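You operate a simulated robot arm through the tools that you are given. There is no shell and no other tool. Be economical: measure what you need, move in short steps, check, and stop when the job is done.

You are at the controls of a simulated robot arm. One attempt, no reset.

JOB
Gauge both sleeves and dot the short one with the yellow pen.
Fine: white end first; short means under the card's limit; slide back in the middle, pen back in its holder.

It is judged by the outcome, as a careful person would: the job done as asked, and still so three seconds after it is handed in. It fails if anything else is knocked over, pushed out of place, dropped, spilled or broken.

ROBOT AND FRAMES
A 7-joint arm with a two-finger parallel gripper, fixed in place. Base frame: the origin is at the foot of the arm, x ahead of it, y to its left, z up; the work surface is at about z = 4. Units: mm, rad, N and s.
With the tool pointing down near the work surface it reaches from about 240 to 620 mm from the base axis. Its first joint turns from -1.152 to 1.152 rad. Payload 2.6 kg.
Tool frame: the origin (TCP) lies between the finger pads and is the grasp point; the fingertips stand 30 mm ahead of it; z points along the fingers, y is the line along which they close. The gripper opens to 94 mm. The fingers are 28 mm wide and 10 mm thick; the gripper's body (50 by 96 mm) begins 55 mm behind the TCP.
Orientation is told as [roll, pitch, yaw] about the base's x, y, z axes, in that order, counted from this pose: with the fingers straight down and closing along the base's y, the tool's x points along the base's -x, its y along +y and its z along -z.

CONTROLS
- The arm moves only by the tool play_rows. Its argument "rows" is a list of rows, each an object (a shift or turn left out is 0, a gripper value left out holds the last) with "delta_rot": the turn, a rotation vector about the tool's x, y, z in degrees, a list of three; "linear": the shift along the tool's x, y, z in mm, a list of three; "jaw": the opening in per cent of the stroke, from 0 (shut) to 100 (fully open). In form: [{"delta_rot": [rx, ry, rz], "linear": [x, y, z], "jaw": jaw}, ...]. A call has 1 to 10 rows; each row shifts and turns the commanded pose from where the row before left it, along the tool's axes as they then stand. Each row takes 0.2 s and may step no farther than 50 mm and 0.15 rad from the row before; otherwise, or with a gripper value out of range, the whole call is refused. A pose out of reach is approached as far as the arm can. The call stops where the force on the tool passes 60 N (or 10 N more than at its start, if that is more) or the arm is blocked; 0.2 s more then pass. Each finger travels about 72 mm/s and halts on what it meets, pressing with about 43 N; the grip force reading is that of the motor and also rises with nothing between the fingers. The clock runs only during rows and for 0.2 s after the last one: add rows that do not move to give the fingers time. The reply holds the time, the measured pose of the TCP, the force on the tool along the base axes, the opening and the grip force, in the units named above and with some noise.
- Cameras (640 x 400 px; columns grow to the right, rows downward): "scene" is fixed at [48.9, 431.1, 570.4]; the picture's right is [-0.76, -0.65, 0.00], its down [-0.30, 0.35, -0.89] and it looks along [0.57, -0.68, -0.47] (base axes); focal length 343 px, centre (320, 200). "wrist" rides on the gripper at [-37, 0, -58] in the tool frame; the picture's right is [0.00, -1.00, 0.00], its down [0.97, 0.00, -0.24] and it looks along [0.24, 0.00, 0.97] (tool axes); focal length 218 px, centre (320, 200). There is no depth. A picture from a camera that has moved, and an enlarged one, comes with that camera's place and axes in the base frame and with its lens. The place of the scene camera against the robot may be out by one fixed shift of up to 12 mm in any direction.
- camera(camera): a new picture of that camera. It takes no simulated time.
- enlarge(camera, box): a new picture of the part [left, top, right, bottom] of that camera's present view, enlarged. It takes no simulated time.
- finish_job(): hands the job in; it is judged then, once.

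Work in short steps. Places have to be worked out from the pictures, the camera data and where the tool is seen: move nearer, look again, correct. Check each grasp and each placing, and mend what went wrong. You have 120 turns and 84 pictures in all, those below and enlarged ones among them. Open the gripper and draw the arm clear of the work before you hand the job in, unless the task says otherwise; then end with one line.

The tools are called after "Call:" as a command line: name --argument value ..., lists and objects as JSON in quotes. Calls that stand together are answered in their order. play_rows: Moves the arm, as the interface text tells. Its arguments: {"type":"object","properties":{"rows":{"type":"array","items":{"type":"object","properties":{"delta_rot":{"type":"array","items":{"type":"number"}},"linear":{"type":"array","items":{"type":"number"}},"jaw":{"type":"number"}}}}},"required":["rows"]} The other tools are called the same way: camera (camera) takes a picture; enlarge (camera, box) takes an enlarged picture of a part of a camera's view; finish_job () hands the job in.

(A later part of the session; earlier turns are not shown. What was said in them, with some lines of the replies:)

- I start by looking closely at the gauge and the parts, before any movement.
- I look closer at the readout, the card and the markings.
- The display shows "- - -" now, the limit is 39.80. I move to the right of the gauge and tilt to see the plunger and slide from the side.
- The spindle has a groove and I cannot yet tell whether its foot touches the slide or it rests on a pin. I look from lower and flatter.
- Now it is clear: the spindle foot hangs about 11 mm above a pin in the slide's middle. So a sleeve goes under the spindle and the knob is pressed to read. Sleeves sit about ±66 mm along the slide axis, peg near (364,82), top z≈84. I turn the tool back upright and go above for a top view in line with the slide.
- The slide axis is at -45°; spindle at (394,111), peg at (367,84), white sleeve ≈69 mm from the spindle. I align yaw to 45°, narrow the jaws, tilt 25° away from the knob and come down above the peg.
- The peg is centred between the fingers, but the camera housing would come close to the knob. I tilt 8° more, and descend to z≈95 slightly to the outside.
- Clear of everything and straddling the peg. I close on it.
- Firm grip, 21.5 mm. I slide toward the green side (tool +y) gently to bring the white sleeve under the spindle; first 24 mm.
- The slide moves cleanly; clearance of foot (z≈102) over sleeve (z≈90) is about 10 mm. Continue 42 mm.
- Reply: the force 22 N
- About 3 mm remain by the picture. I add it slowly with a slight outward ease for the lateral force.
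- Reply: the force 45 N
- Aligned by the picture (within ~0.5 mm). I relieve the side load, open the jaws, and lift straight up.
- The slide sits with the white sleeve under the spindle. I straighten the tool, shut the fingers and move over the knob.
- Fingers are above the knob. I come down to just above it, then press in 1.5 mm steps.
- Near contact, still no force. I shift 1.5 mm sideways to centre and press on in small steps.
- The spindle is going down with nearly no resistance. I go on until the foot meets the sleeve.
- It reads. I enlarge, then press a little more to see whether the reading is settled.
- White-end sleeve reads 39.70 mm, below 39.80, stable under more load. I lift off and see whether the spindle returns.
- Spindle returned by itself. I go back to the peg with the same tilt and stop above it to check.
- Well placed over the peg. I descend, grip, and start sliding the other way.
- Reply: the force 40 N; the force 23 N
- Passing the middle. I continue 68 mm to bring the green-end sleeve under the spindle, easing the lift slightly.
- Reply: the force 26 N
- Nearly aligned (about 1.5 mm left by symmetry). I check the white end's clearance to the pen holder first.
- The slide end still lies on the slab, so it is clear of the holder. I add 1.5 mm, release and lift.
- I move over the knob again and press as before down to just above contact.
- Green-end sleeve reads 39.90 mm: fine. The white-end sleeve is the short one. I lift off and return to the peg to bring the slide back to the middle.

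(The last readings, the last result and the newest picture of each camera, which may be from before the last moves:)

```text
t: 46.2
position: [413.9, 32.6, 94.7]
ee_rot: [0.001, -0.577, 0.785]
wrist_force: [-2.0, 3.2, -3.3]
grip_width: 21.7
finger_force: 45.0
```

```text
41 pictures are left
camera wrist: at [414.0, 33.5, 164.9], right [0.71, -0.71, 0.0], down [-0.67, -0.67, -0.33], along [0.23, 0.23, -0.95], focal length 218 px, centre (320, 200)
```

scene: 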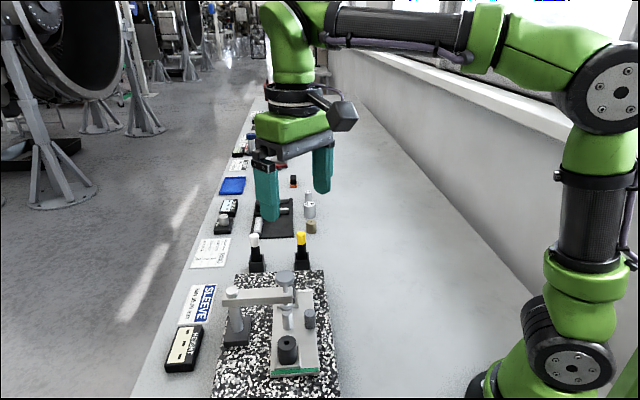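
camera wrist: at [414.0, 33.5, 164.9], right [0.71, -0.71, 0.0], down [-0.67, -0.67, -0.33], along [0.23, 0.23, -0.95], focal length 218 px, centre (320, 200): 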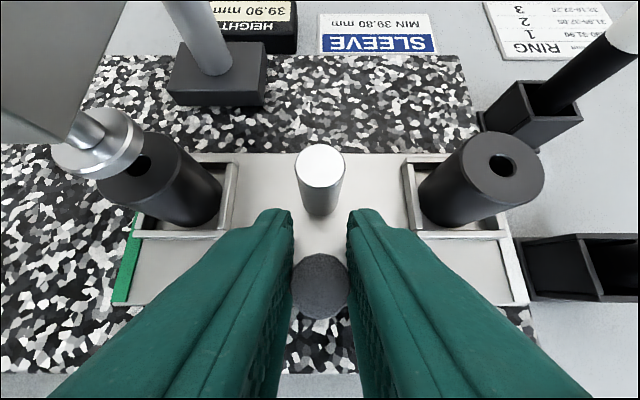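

Gripped. I slide it +69 mm back toward the middle.

Call:
play_rows --rows '[{"linear": [0.03, 5, -0.02]}, {"linear": [0.06, 8, -0.04]}, {"linear": [0.06, 8, -0.04]}, {"linear": [0.06, 8, -0.04]}, {"linear": [0.06, 8, -0.04]}, {"linear": [0.06, 8, -0.04]}, {"linear": [0.06, 8, -0.04]}, {"linear": [0.06, 8, -0.04]}, {"linear": [0.06, 8, -0.04]}, {}]'

Call:
camera --camera "wrist"

```text
t: 48.4
position: [365.6, 80.7, 95.7]
ee_rot: [-0.003, -0.578, 0.787]
wrist_force: [13.8, 19.5, 12.0]
grip_width: 21.8
finger_force: 44.7
```

```text
40 pictures are left
camera wrist: at [365.0, 81.7, 165.1], right [0.71, -0.71, 0.0], down [-0.67, -0.67, -0.33], along [0.24, 0.23, -0.94], focal length 218 px, centre (320, 200)
```

wrist: 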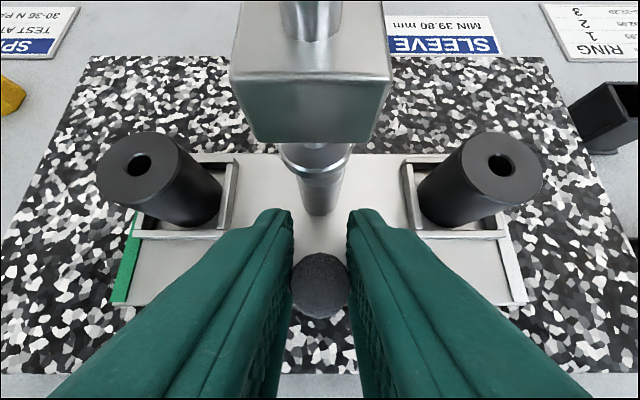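

About 1.6 mm short compared with the starting picture. I add that and check.

Call:
play_rows --rows '[{"linear": [0.2, 0.8, -0.1]}, {"linear": [0.1, 0.8, 0]}, {}]'

Call:
camera --camera "wrist"

```text
t: 49.2
position: [364.4, 81.7, 96.5]
ee_rot: [-0.004, -0.579, 0.788]
wrist_force: [21.8, 21.4, 6.3]
grip_width: 21.7
finger_force: 44.7
```

```text
39 pictures are left
camera wrist: at [363.9, 82.6, 165.0], right [0.71, -0.71, 0.0], down [-0.67, -0.67, -0.33], along [0.24, 0.23, -0.94], focal length 218 px, centre (320, 200)
```

wrist: 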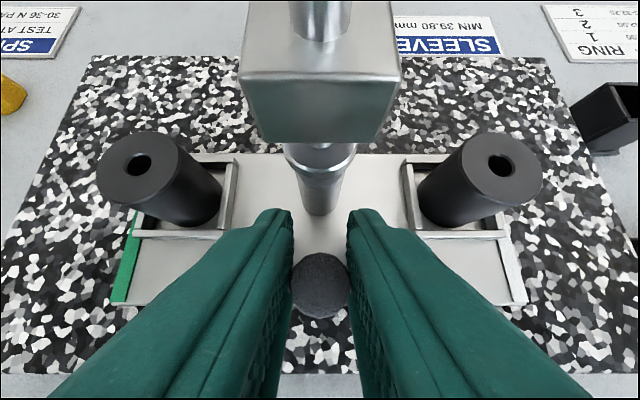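

The slide is back in the middle (spindle over the pin as at start). I release, lift and look toward the pens.

Call:
play_rows --rows '[{"linear": [-0.3, 0, 0.1]}, {"jaw": 45}, {}, {}, {"linear": [-10, 0, -15.4]}, {"linear": [-20, 0, -30.8]}, {"linear": [-20, 0, -30.8]}, {"linear": [-20, 0, -30.8]}, {"linear": [-20, 0, -30.8]}]'

Call:
play_rows --rows '[{"delta_rot": [0, 8.25, 0], "linear": [0, -30, 0]}, {"delta_rot": [0, 8.25, 0], "linear": [0, -30, 0]}, {"delta_rot": [0, 8.25, 0], "linear": [0, -30, 0]}, {"delta_rot": [0, 8.3, 0], "linear": [0, -20, 0]}, {"jaw": 60}]'

Call:
camera --camera "wrist"

```text
t: 51.2
position: [361.8, 79.3, 260.5]
ee_rot: [0.002, -0.576, 0.786]
wrist_force: [-0.4, 0.5, -0.7]
grip_width: 42.6
finger_force: 0.1
```

```text
t: 52.4
position: [439.6, 4.3, 260.4]
ee_rot: [-0.002, 0.004, 0.785]
wrist_force: [0.3, 0.3, 0.0]
grip_width: 56.4
finger_force: 0.1
```

```text
38 pictures are left
camera wrist: at [466.0, 31.3, 319.2], right [0.71, -0.71, 0.0], down [-0.69, -0.69, 0.24], along [-0.17, -0.17, -0.97], focal length 218 px, centre (320, 200)
```

wrist: 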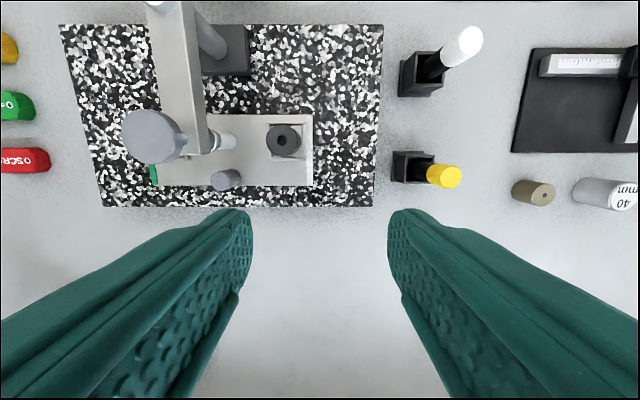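

Pen top triangulates to about (530,-73,116), upright in its holder, ~22 mm thick. I go above it with jaws at ~42 mm and check.

Call:
play_rows --rows '[{"linear": [-3.2, -40, 0], "jaw": 45}, {"linear": [-3.2, -40, 0]}, {"linear": [-3.2, -39, 0]}, {"linear": [0, 0, 45]}, {"linear": [0, 0, 45]}, {}]'

Call:
camera --camera "wrist"

Call:
enlarge --camera "scene" --box '[230, 180, 370, 290]'

```text
t: 53.8
position: [532.2, -74.8, 169.7]
ee_rot: [-0.002, 0.001, 0.785]
wrist_force: [0.0, 0.8, -0.4]
grip_width: 42.2
finger_force: 0.0
```

```text
37 pictures are left
camera wrist: at [558.2, -46.7, 228.6], right [0.71, -0.71, 0.0], down [-0.69, -0.69, 0.24], along [-0.17, -0.17, -0.97], focal length 218 px, centre (320, 200)
```

wrist: 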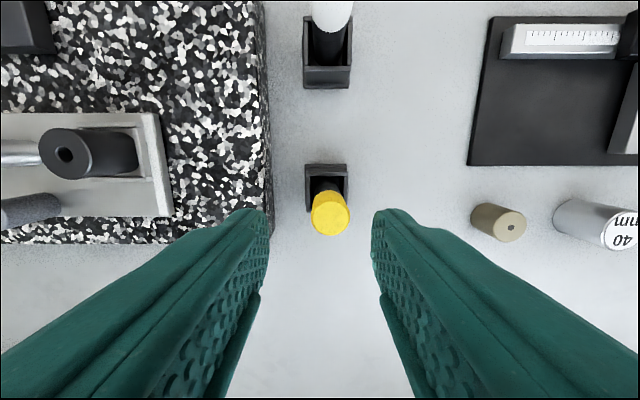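

```text
3.64 times, centred on (300, 235) of scene
camera zoom: at [49.0, 431.1, 570.4], right [-0.76, -0.65, 0.0], down [-0.3, 0.35, -0.89], along [0.57, -0.68, -0.47], focal length 1249 px, centre (393, 73)
```

zoom: 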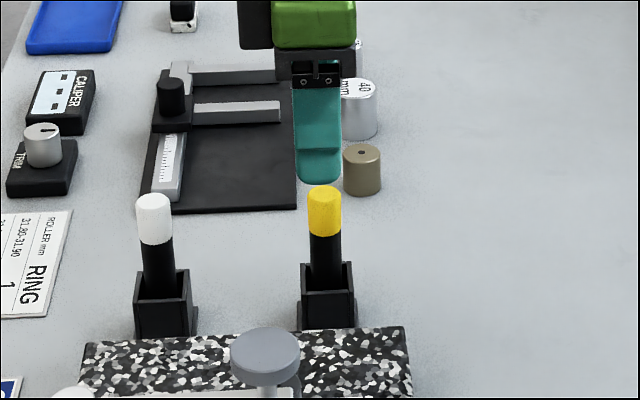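

The pen is ~4.5 mm toward the right finger; I correct that and descend to TCP z≈86, tips above the holder rim (z≈50), then check before closing.

Call:
play_rows --rows '[{"linear": [0, -4.5, 0]}, {"linear": [0, 0, 30]}, {"linear": [0, 0, 30]}, {"linear": [0, 0, 15]}, {"linear": [0, 0, 8.5]}, {}]'

Call:
camera --camera "wrist"

Call:
enlarge --camera "scene" --box '[230, 180, 370, 290]'

```text
t: 55.2
position: [536.0, -77.9, 87.0]
ee_rot: [-0.001, 0.002, 0.785]
wrist_force: [-0.5, -0.4, -0.6]
grip_width: 42.4
finger_force: 0.1
```

```text
35 pictures are left
camera wrist: at [562.1, -50.1, 145.8], right [0.71, -0.71, 0.0], down [-0.69, -0.69, 0.24], along [-0.17, -0.17, -0.97], focal length 218 px, centre (320, 200)
```

wrist: 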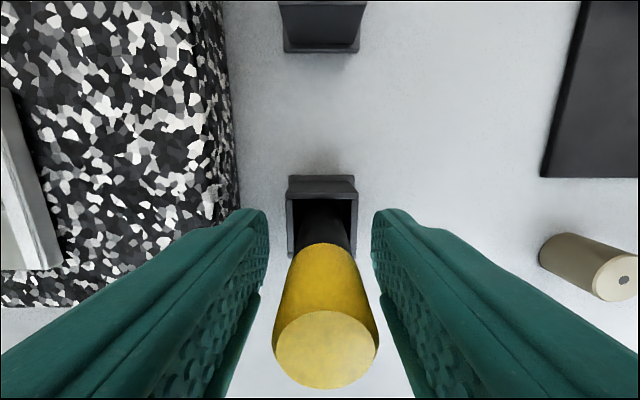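

```text
3.64 times, centred on (300, 235) of scene
camera zoom: at [49.0, 431.1, 570.4], right [-0.76, -0.65, 0.0], down [-0.3, 0.35, -0.89], along [0.57, -0.68, -0.47], focal length 1249 px, centre (393, 73)
```

zoom: 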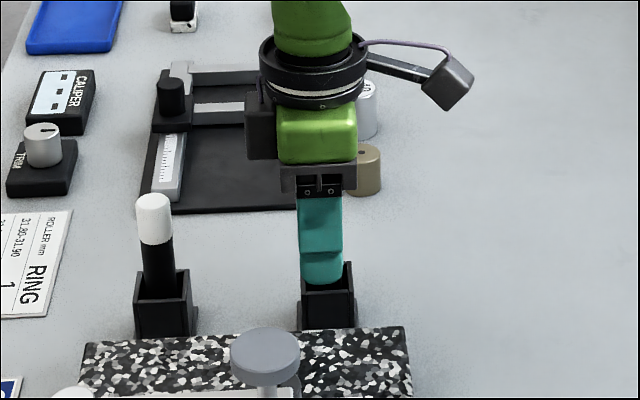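

The pen is centred between the fingers with no contact. I close on it.

Call:
play_rows --rows '[{"jaw": 0}, {}, {}, {}]'

Call:
play_rows --rows '[{"linear": [0, 0, -10]}, {"linear": [0, 0, -20]}, {"linear": [0, 0, -30]}, {"linear": [0, 0, -30]}, {"linear": [0, 0, -20]}, {}]'

Call:
enlarge --camera "scene" --box '[230, 140, 370, 250]'

Call:
camera --camera "wrist"

```text
t: 56.2
position: [535.3, -77.9, 88.2]
ee_rot: [-0.002, 0.002, 0.786]
wrist_force: [0.4, 0.4, 0.6]
grip_width: 21.5
finger_force: 43.1
```

```text
t: 57.6
position: [535.2, -77.0, 197.4]
ee_rot: [-0.002, 0.001, 0.787]
wrist_force: [-0.4, 0.6, -0.2]
grip_width: 21.3
finger_force: 42.6
```

```text
3.64 times, centred on (300, 195) of scene
camera zoom: at [48.9, 431.1, 570.4], right [-0.76, -0.65, 0.0], down [-0.3, 0.35, -0.89], along [0.57, -0.68, -0.47], focal length 1249 px, centre (393, 218)
```

zoom: 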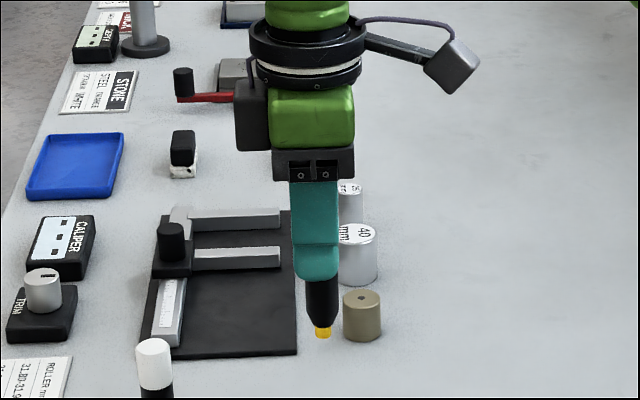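

```text
32 pictures are left
camera wrist: at [561.1, -48.8, 256.6], right [0.71, -0.71, 0.0], down [-0.69, -0.69, 0.24], along [-0.17, -0.17, -0.97], focal length 218 px, centre (320, 200)
```

wrist: 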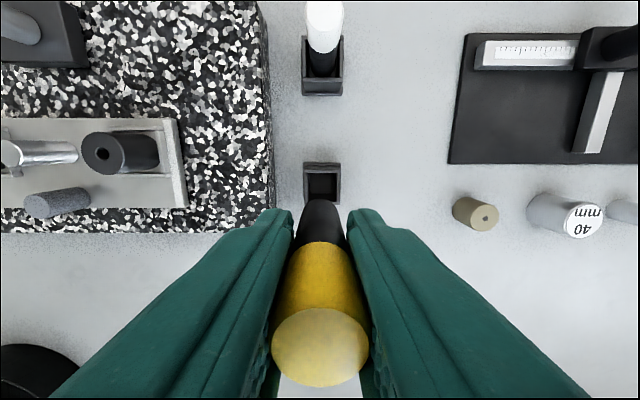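

The pen is held firmly, yellow tip down about 70 mm below the TCP. I carry it at this height to above the white-end sleeve (centre (442.6,62.5)), aiming at a spot on the rim 10 mm from the hole, away from the spindle.

Call:
play_rows --rows '[{"linear": [-8.3, 38.5, 0]}, {"linear": [-8.3, 38.5, 0]}, {"linear": [-8.3, 38.5, 0]}, {"linear": [-8.2, 38.6, 0]}, {}]'

Call:
enlarge --camera "scene" --box '[230, 200, 350, 300]'

Call:
camera --camera "wrist"

```text
t: 58.8
position: [449.2, 53.5, 196.6]
ee_rot: [-0.002, 0.002, 0.785]
wrist_force: [-0.5, 0.2, -0.1]
grip_width: 21.4
finger_force: 42.4
```

```text
4.00 times, centred on (290, 250) of scene
camera zoom: at [48.9, 431.1, 570.4], right [-0.76, -0.65, 0.0], down [-0.3, 0.35, -0.89], along [0.57, -0.68, -0.47], focal length 1374 px, centre (440, 0)
```

zoom: 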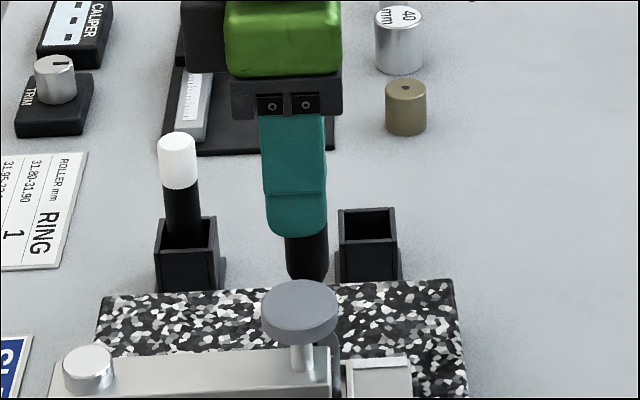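

```text
30 pictures are left
camera wrist: at [475.5, 82.7, 255.2], right [0.71, -0.71, 0.0], down [-0.69, -0.69, 0.24], along [-0.17, -0.17, -0.97], focal length 218 px, centre (320, 200)
```

wrist: 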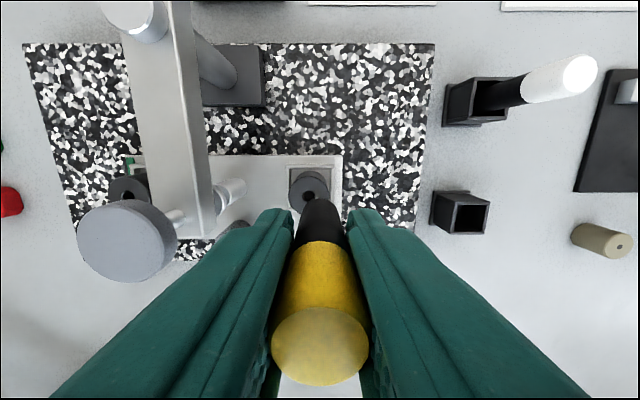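

Position is right by the numbers (about 10 mm from the hole). I lower 27 mm and check.

Call:
play_rows --rows '[{"linear": [0, 0, 12]}, {"linear": [0, 0, 10]}, {"linear": [0, 0, 5]}, {}]'

Call:
enlarge --camera "scene" --box '[250, 230, 340, 320]'

Call:
enlarge --camera "wrist" --box '[250, 140, 390, 240]'

```text
t: 59.8
position: [450.7, 54.0, 174.5]
ee_rot: [-0.006, -0.004, 0.783]
wrist_force: [-9.1, -5.1, 38.8]
grip_width: 20.9
finger_force: 43.6
```

```text
4.44 times, centred on (295, 275) of scene
camera zoom: at [48.7, 431.0, 570.4], right [-0.76, -0.65, 0.0], down [-0.3, 0.35, -0.89], along [0.57, -0.68, -0.46], focal length 1526 px, centre (431, -133)
```

zoom: 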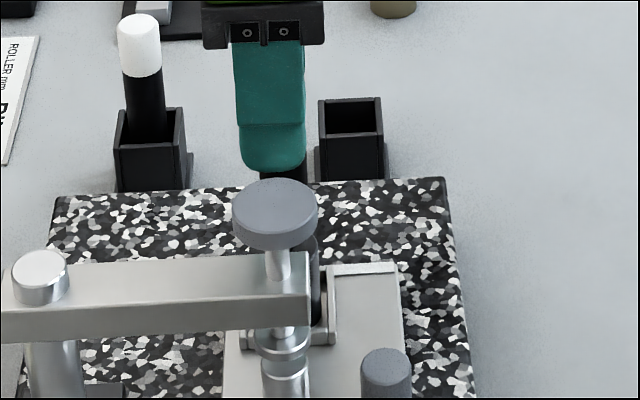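

```text
4.00 times, centred on (320, 190) of wrist
camera zoom: at [476.4, 82.2, 231.9], right [0.71, -0.71, 0.01], down [-0.69, -0.68, 0.24], along [-0.16, -0.17, -0.97], focal length 873 px, centre (320, 240)
```

zoom: 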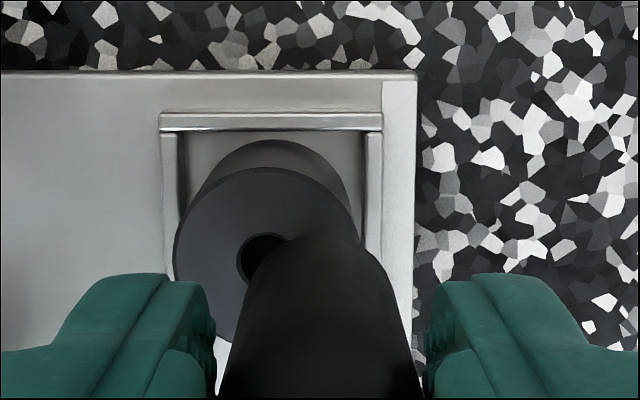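

The tip has already made contact (39 N, more than wanted). I lift straight up and look for the dot.

Call:
play_rows --rows '[{"linear": [0, 0, -3]}, {"linear": [0, 0, -3]}, {"linear": [0, 0, -20]}, {"linear": [0, 0, -20]}, {"linear": [0, -30, 0]}, {"linear": [0, -30, 0]}, {}]'

Call:
camera --camera "wrist"

Call:
enlarge --camera "scene" --box '[250, 230, 340, 320]'

```text
t: 61.4
position: [492.4, 11.4, 215.7]
ee_rot: [-0.002, 0.001, 0.784]
wrist_force: [0.7, -1.2, -0.6]
grip_width: 21.2
finger_force: 42.8
```

```text
27 pictures are left
camera wrist: at [519.2, 39.2, 274.3], right [0.71, -0.71, 0.0], down [-0.69, -0.69, 0.24], along [-0.17, -0.17, -0.97], focal length 218 px, centre (320, 200)
```

wrist: 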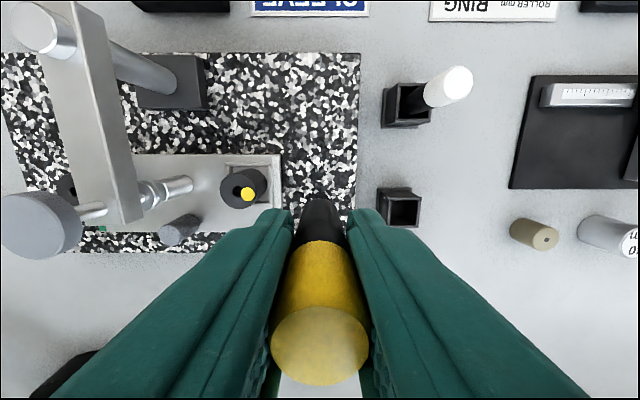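

```text
4.44 times, centred on (295, 275) of scene
camera zoom: at [49.0, 431.1, 570.4], right [-0.76, -0.65, 0.0], down [-0.3, 0.35, -0.89], along [0.57, -0.68, -0.47], focal length 1526 px, centre (431, -133)
```

zoom: 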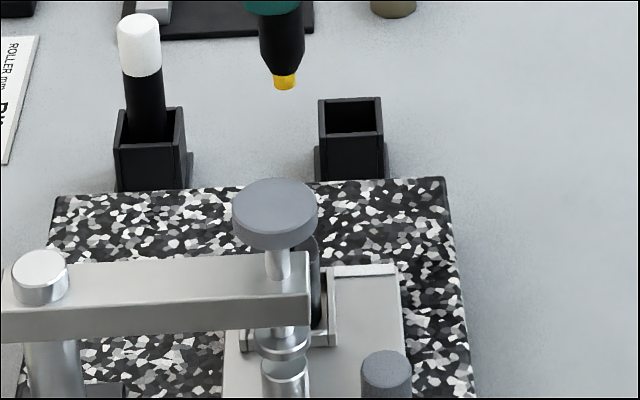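

Call:
enlarge --camera "wrist" --box '[180, 130, 300, 230]'

```text
4.00 times, centred on (240, 180) of wrist
camera zoom: at [519.2, 39.2, 274.3], right [0.71, -0.71, 0.0], down [-0.69, -0.69, 0.24], along [-0.17, -0.17, -0.97], focal length 873 px, centre (640, 280)
```

zoom: 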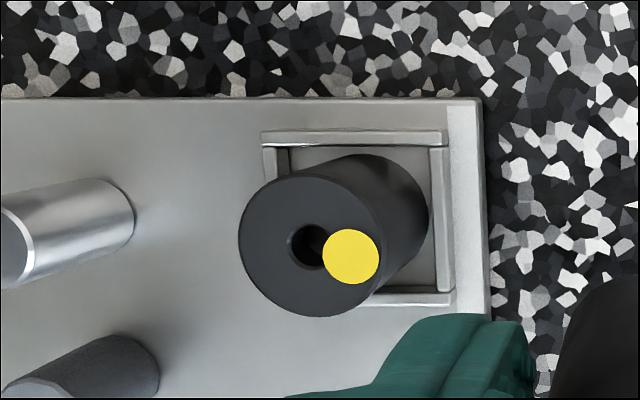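

A clean yellow dot on the white-end sleeve's top. Now I carry the pen back over its holder, exactly reversing the carry, and stop above the rim.

Call:
play_rows --rows '[{"linear": [11, -31.4, 0]}, {"linear": [11, -31.4, 0]}, {"linear": [11.1, -31.3, 0]}, {}, {"linear": [0, 0, 30]}, {"linear": [0, 0, 24]}, {}]'

Call:
enlarge --camera "scene" --box '[240, 190, 360, 290]'

Call:
camera --camera "wrist"

```text
t: 63.0
position: [532.7, -78.8, 162.4]
ee_rot: [-0.001, 0.002, 0.786]
wrist_force: [-0.1, -0.4, -0.3]
grip_width: 21.1
finger_force: 42.8
```

```text
4.00 times, centred on (300, 240) of scene
camera zoom: at [49.0, 431.1, 570.4], right [-0.76, -0.65, 0.0], down [-0.3, 0.35, -0.89], along [0.57, -0.68, -0.47], focal length 1374 px, centre (400, 40)
```

zoom: 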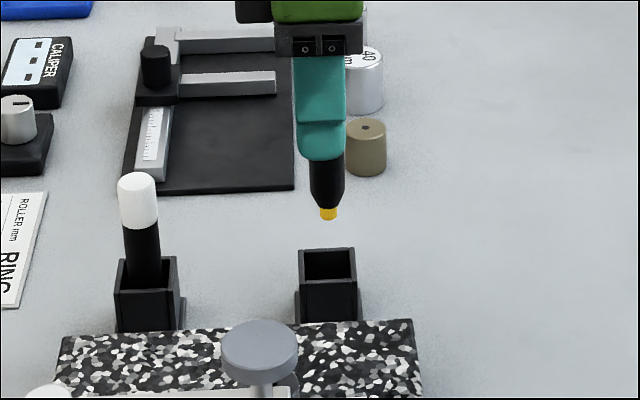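

```text
23 pictures are left
camera wrist: at [560.1, -51.2, 220.8], right [0.71, -0.71, 0.0], down [-0.69, -0.69, 0.24], along [-0.17, -0.17, -0.97], focal length 218 px, centre (320, 200)
```

wrist: 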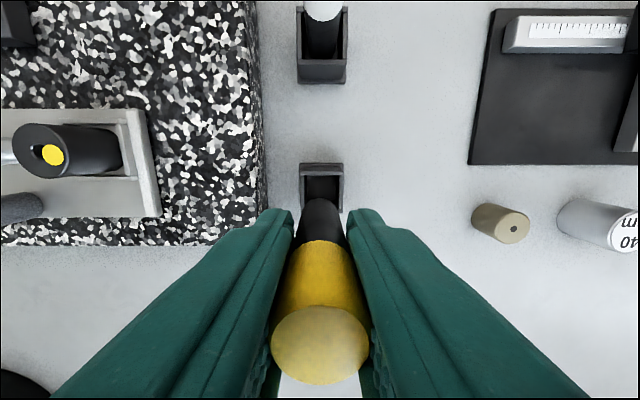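

Side alignment is good; readings suggest I am ~2 mm outward of the grasp position, so I correct by 1.8 mm and re-read.

Call:
play_rows --rows '[{"linear": [-1.8, 0, 0]}, {}, {}]'

Call:
play_rows --rows '[{}]'

```text
t: 63.8
position: [534.9, -78.4, 162.5]
ee_rot: [-0.001, 0.002, 0.785]
wrist_force: [0.0, 0.3, 0.0]
grip_width: 21.1
finger_force: 43.1
```

```text
t: 64.2
position: [535.0, -76.9, 162.5]
ee_rot: [-0.001, 0.001, 0.786]
wrist_force: [-0.2, -0.1, 0.1]
grip_width: 21.2
finger_force: 42.9
```

Now it matches the grasp place (535.3,-77.9). I lower in stages, watching the force.

Call:
play_rows --rows '[{"linear": [0, 0, 20]}, {"linear": [0, 0, 15]}, {"linear": [0, 0, 10]}, {}]'

Call:
enlarge --camera "scene" --box '[240, 190, 360, 290]'

```text
t: 65.2
position: [535.8, -77.2, 117.8]
ee_rot: [-0.002, 0.001, 0.785]
wrist_force: [-0.3, 0.9, -1.0]
grip_width: 20.9
finger_force: 43.2
```

```text
4.00 times, centred on (300, 240) of scene
camera zoom: at [49.0, 431.1, 570.4], right [-0.76, -0.65, 0.0], down [-0.3, 0.35, -0.89], along [0.57, -0.68, -0.47], focal length 1374 px, centre (400, 40)
```

zoom: 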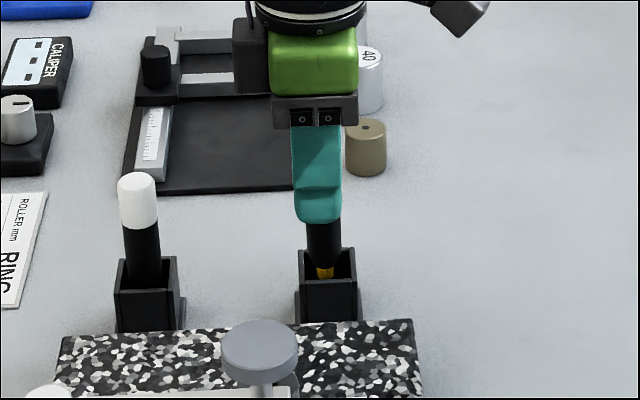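

The tip is inside the holder with no force. I go on down gently.

Call:
play_rows --rows '[{"linear": [0, 0, 10]}, {"linear": [0, 0, 10]}, {"linear": [0, 0, 4]}, {"linear": [0, 0, 2]}, {}]'

```text
t: 66.4
position: [536.4, -77.2, 90.0]
ee_rot: [-0.002, 0.001, 0.784]
wrist_force: [-0.4, -0.1, -0.7]
grip_width: 21.1
finger_force: 42.6
```

Call:
play_rows --rows '[{"linear": [0, 0, 1]}, {"linear": [0, 0, 1]}, {}]'

Call:
enlarge --camera "scene" --box '[240, 190, 360, 290]'

```text
t: 67.2
position: [536.5, -76.7, 87.8]
ee_rot: [-0.002, 0.001, 0.784]
wrist_force: [0.9, 0.8, 0.3]
grip_width: 21.0
finger_force: 42.8
```

```text
4.00 times, centred on (300, 240) of scene
camera zoom: at [49.0, 431.1, 570.4], right [-0.76, -0.65, 0.0], down [-0.3, 0.35, -0.89], along [0.57, -0.68, -0.47], focal length 1374 px, centre (400, 40)
```

zoom: 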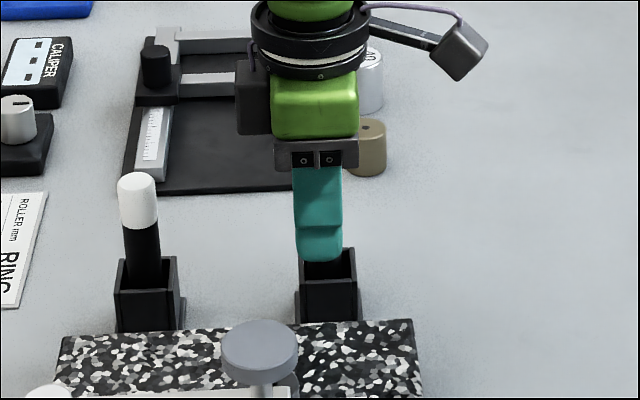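

Call:
play_rows --rows '[{"linear": [0, 0, 0.8]}, {"linear": [0, 0, 0.8]}, {}]'

```text
t: 68.0
position: [535.5, -77.0, 87.4]
ee_rot: [-0.001, -0.001, 0.786]
wrist_force: [-2.7, -0.3, 8.6]
grip_width: 21.0
finger_force: 42.6
```

The pen has touched the holder's floor (8.6 N). I open to 45 % and lift clear.

Call:
play_rows --rows '[{"linear": [0, 0, -0.6]}, {"jaw": 45}, {}, {}, {"linear": [0, 0, -10]}, {"linear": [0, 0, -30]}, {"linear": [0, 0, -40]}, {"linear": [0, 0, -40]}, {"linear": [0, 0, -40]}, {}]'

Call:
camera --camera "wrist"

Call:
camera --camera "scene"

```text
t: 70.2
position: [539.5, -75.5, 247.8]
ee_rot: [-0.002, 0.003, 0.786]
wrist_force: [-0.4, 0.4, 0.8]
grip_width: 42.1
finger_force: 0.1
```

```text
20 pictures are left
camera wrist: at [565.0, -47.4, 305.8], right [0.71, -0.71, 0.0], down [-0.69, -0.69, 0.24], along [-0.17, -0.17, -0.97], focal length 218 px, centre (320, 200)
```

wrist: 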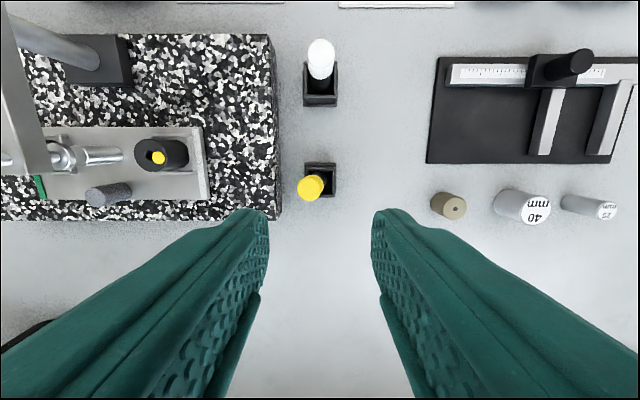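

```text
19 pictures are left
```

scene: 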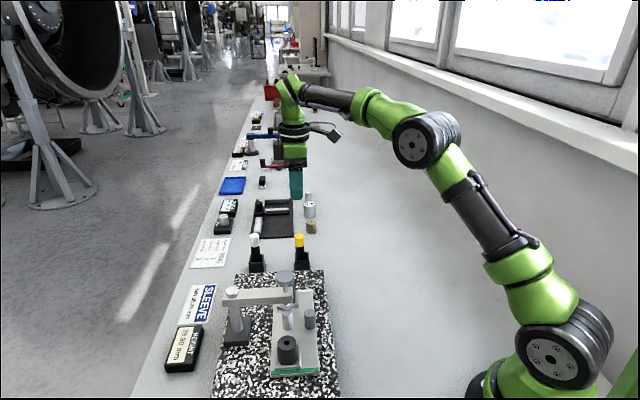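

The pen seems to lean slightly in its holder. I enlarge to judge.

Call:
enlarge --camera "scene" --box '[230, 210, 350, 300]'

Call:
enlarge --camera "wrist" --box '[270, 20, 370, 220]'

```text
4.44 times, centred on (290, 255) of scene
camera zoom: at [48.9, 431.1, 570.4], right [-0.76, -0.65, 0.0], down [-0.3, 0.35, -0.89], along [0.57, -0.68, -0.47], focal length 1526 px, centre (453, -44)
```

zoom: 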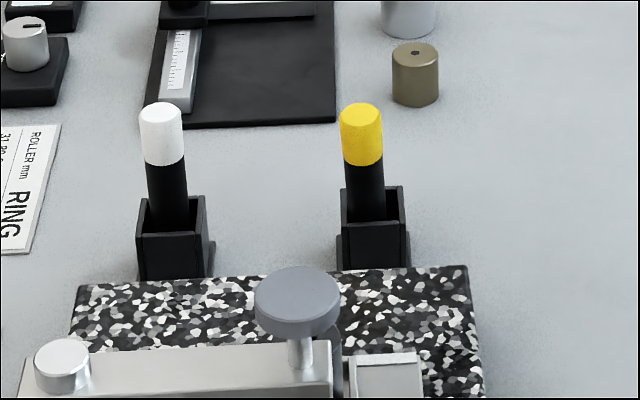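

```text
2.00 times, centred on (320, 120) of wrist
camera zoom: at [565.0, -47.4, 305.8], right [0.71, -0.71, 0.0], down [-0.69, -0.69, 0.24], along [-0.17, -0.17, -0.97], focal length 436 px, centre (320, 360)
```

zoom: 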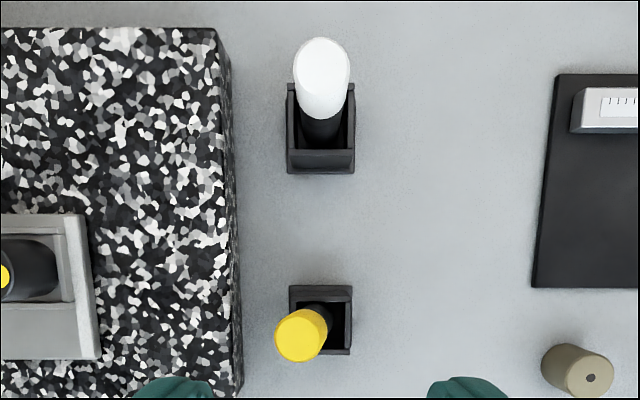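

The pen rests securely in its holder, standing just like the white one beside it. I draw the arm up with the gripper open and take a last look.

Call:
play_rows --rows '[{"linear": [20, 0, -40], "jaw": 100}, {"linear": [20, 0, -40]}, {"linear": [30, 0, -20]}, {}]'

Call:
enlarge --camera "scene" --box '[150, 200, 360, 390]'

Call:
enlarge --camera "wrist" --box '[100, 20, 420, 220]'

```text
t: 71.2
position: [487.6, -126.9, 348.7]
ee_rot: [-0.002, 0.002, 0.786]
wrist_force: [-0.1, 0.3, -0.6]
grip_width: 94.1
finger_force: 0.0
```

```text
2.11 times, centred on (255, 295) of scene
camera zoom: at [48.9, 431.1, 570.4], right [-0.76, -0.65, 0.0], down [-0.3, 0.35, -0.89], along [0.57, -0.68, -0.47], focal length 723 px, centre (457, 0)
```

zoom: 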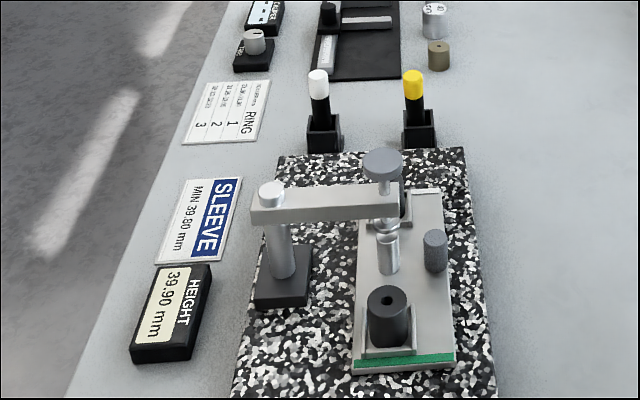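

```text
2.00 times, centred on (260, 120) of wrist
camera zoom: at [513.1, -97.8, 406.1], right [0.71, -0.71, 0.0], down [-0.69, -0.69, 0.24], along [-0.17, -0.17, -0.97], focal length 436 px, centre (440, 360)
```

zoom: 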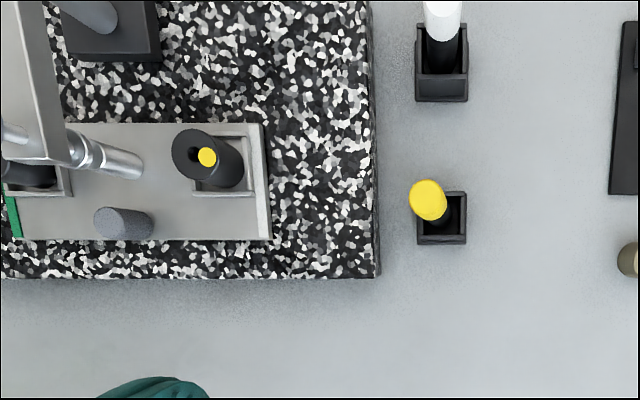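

Everything is in place: slide in the middle, dot on the white-end sleeve, pen in its holder, arm clear. I hand in.

Call:
finish_job

```text
The job is handed in.
```

I gauged both sleeves: the white-end one reads 39.70 mm, under the card's 39.80 mm limit, and the green-end one reads 39.90 mm. The white-end sleeve now has the yellow dot on its top face, pressed at about 39 N, which was firmer than I meant. The slide is back in the middle, and the pen is back in its holder with a slight lean.
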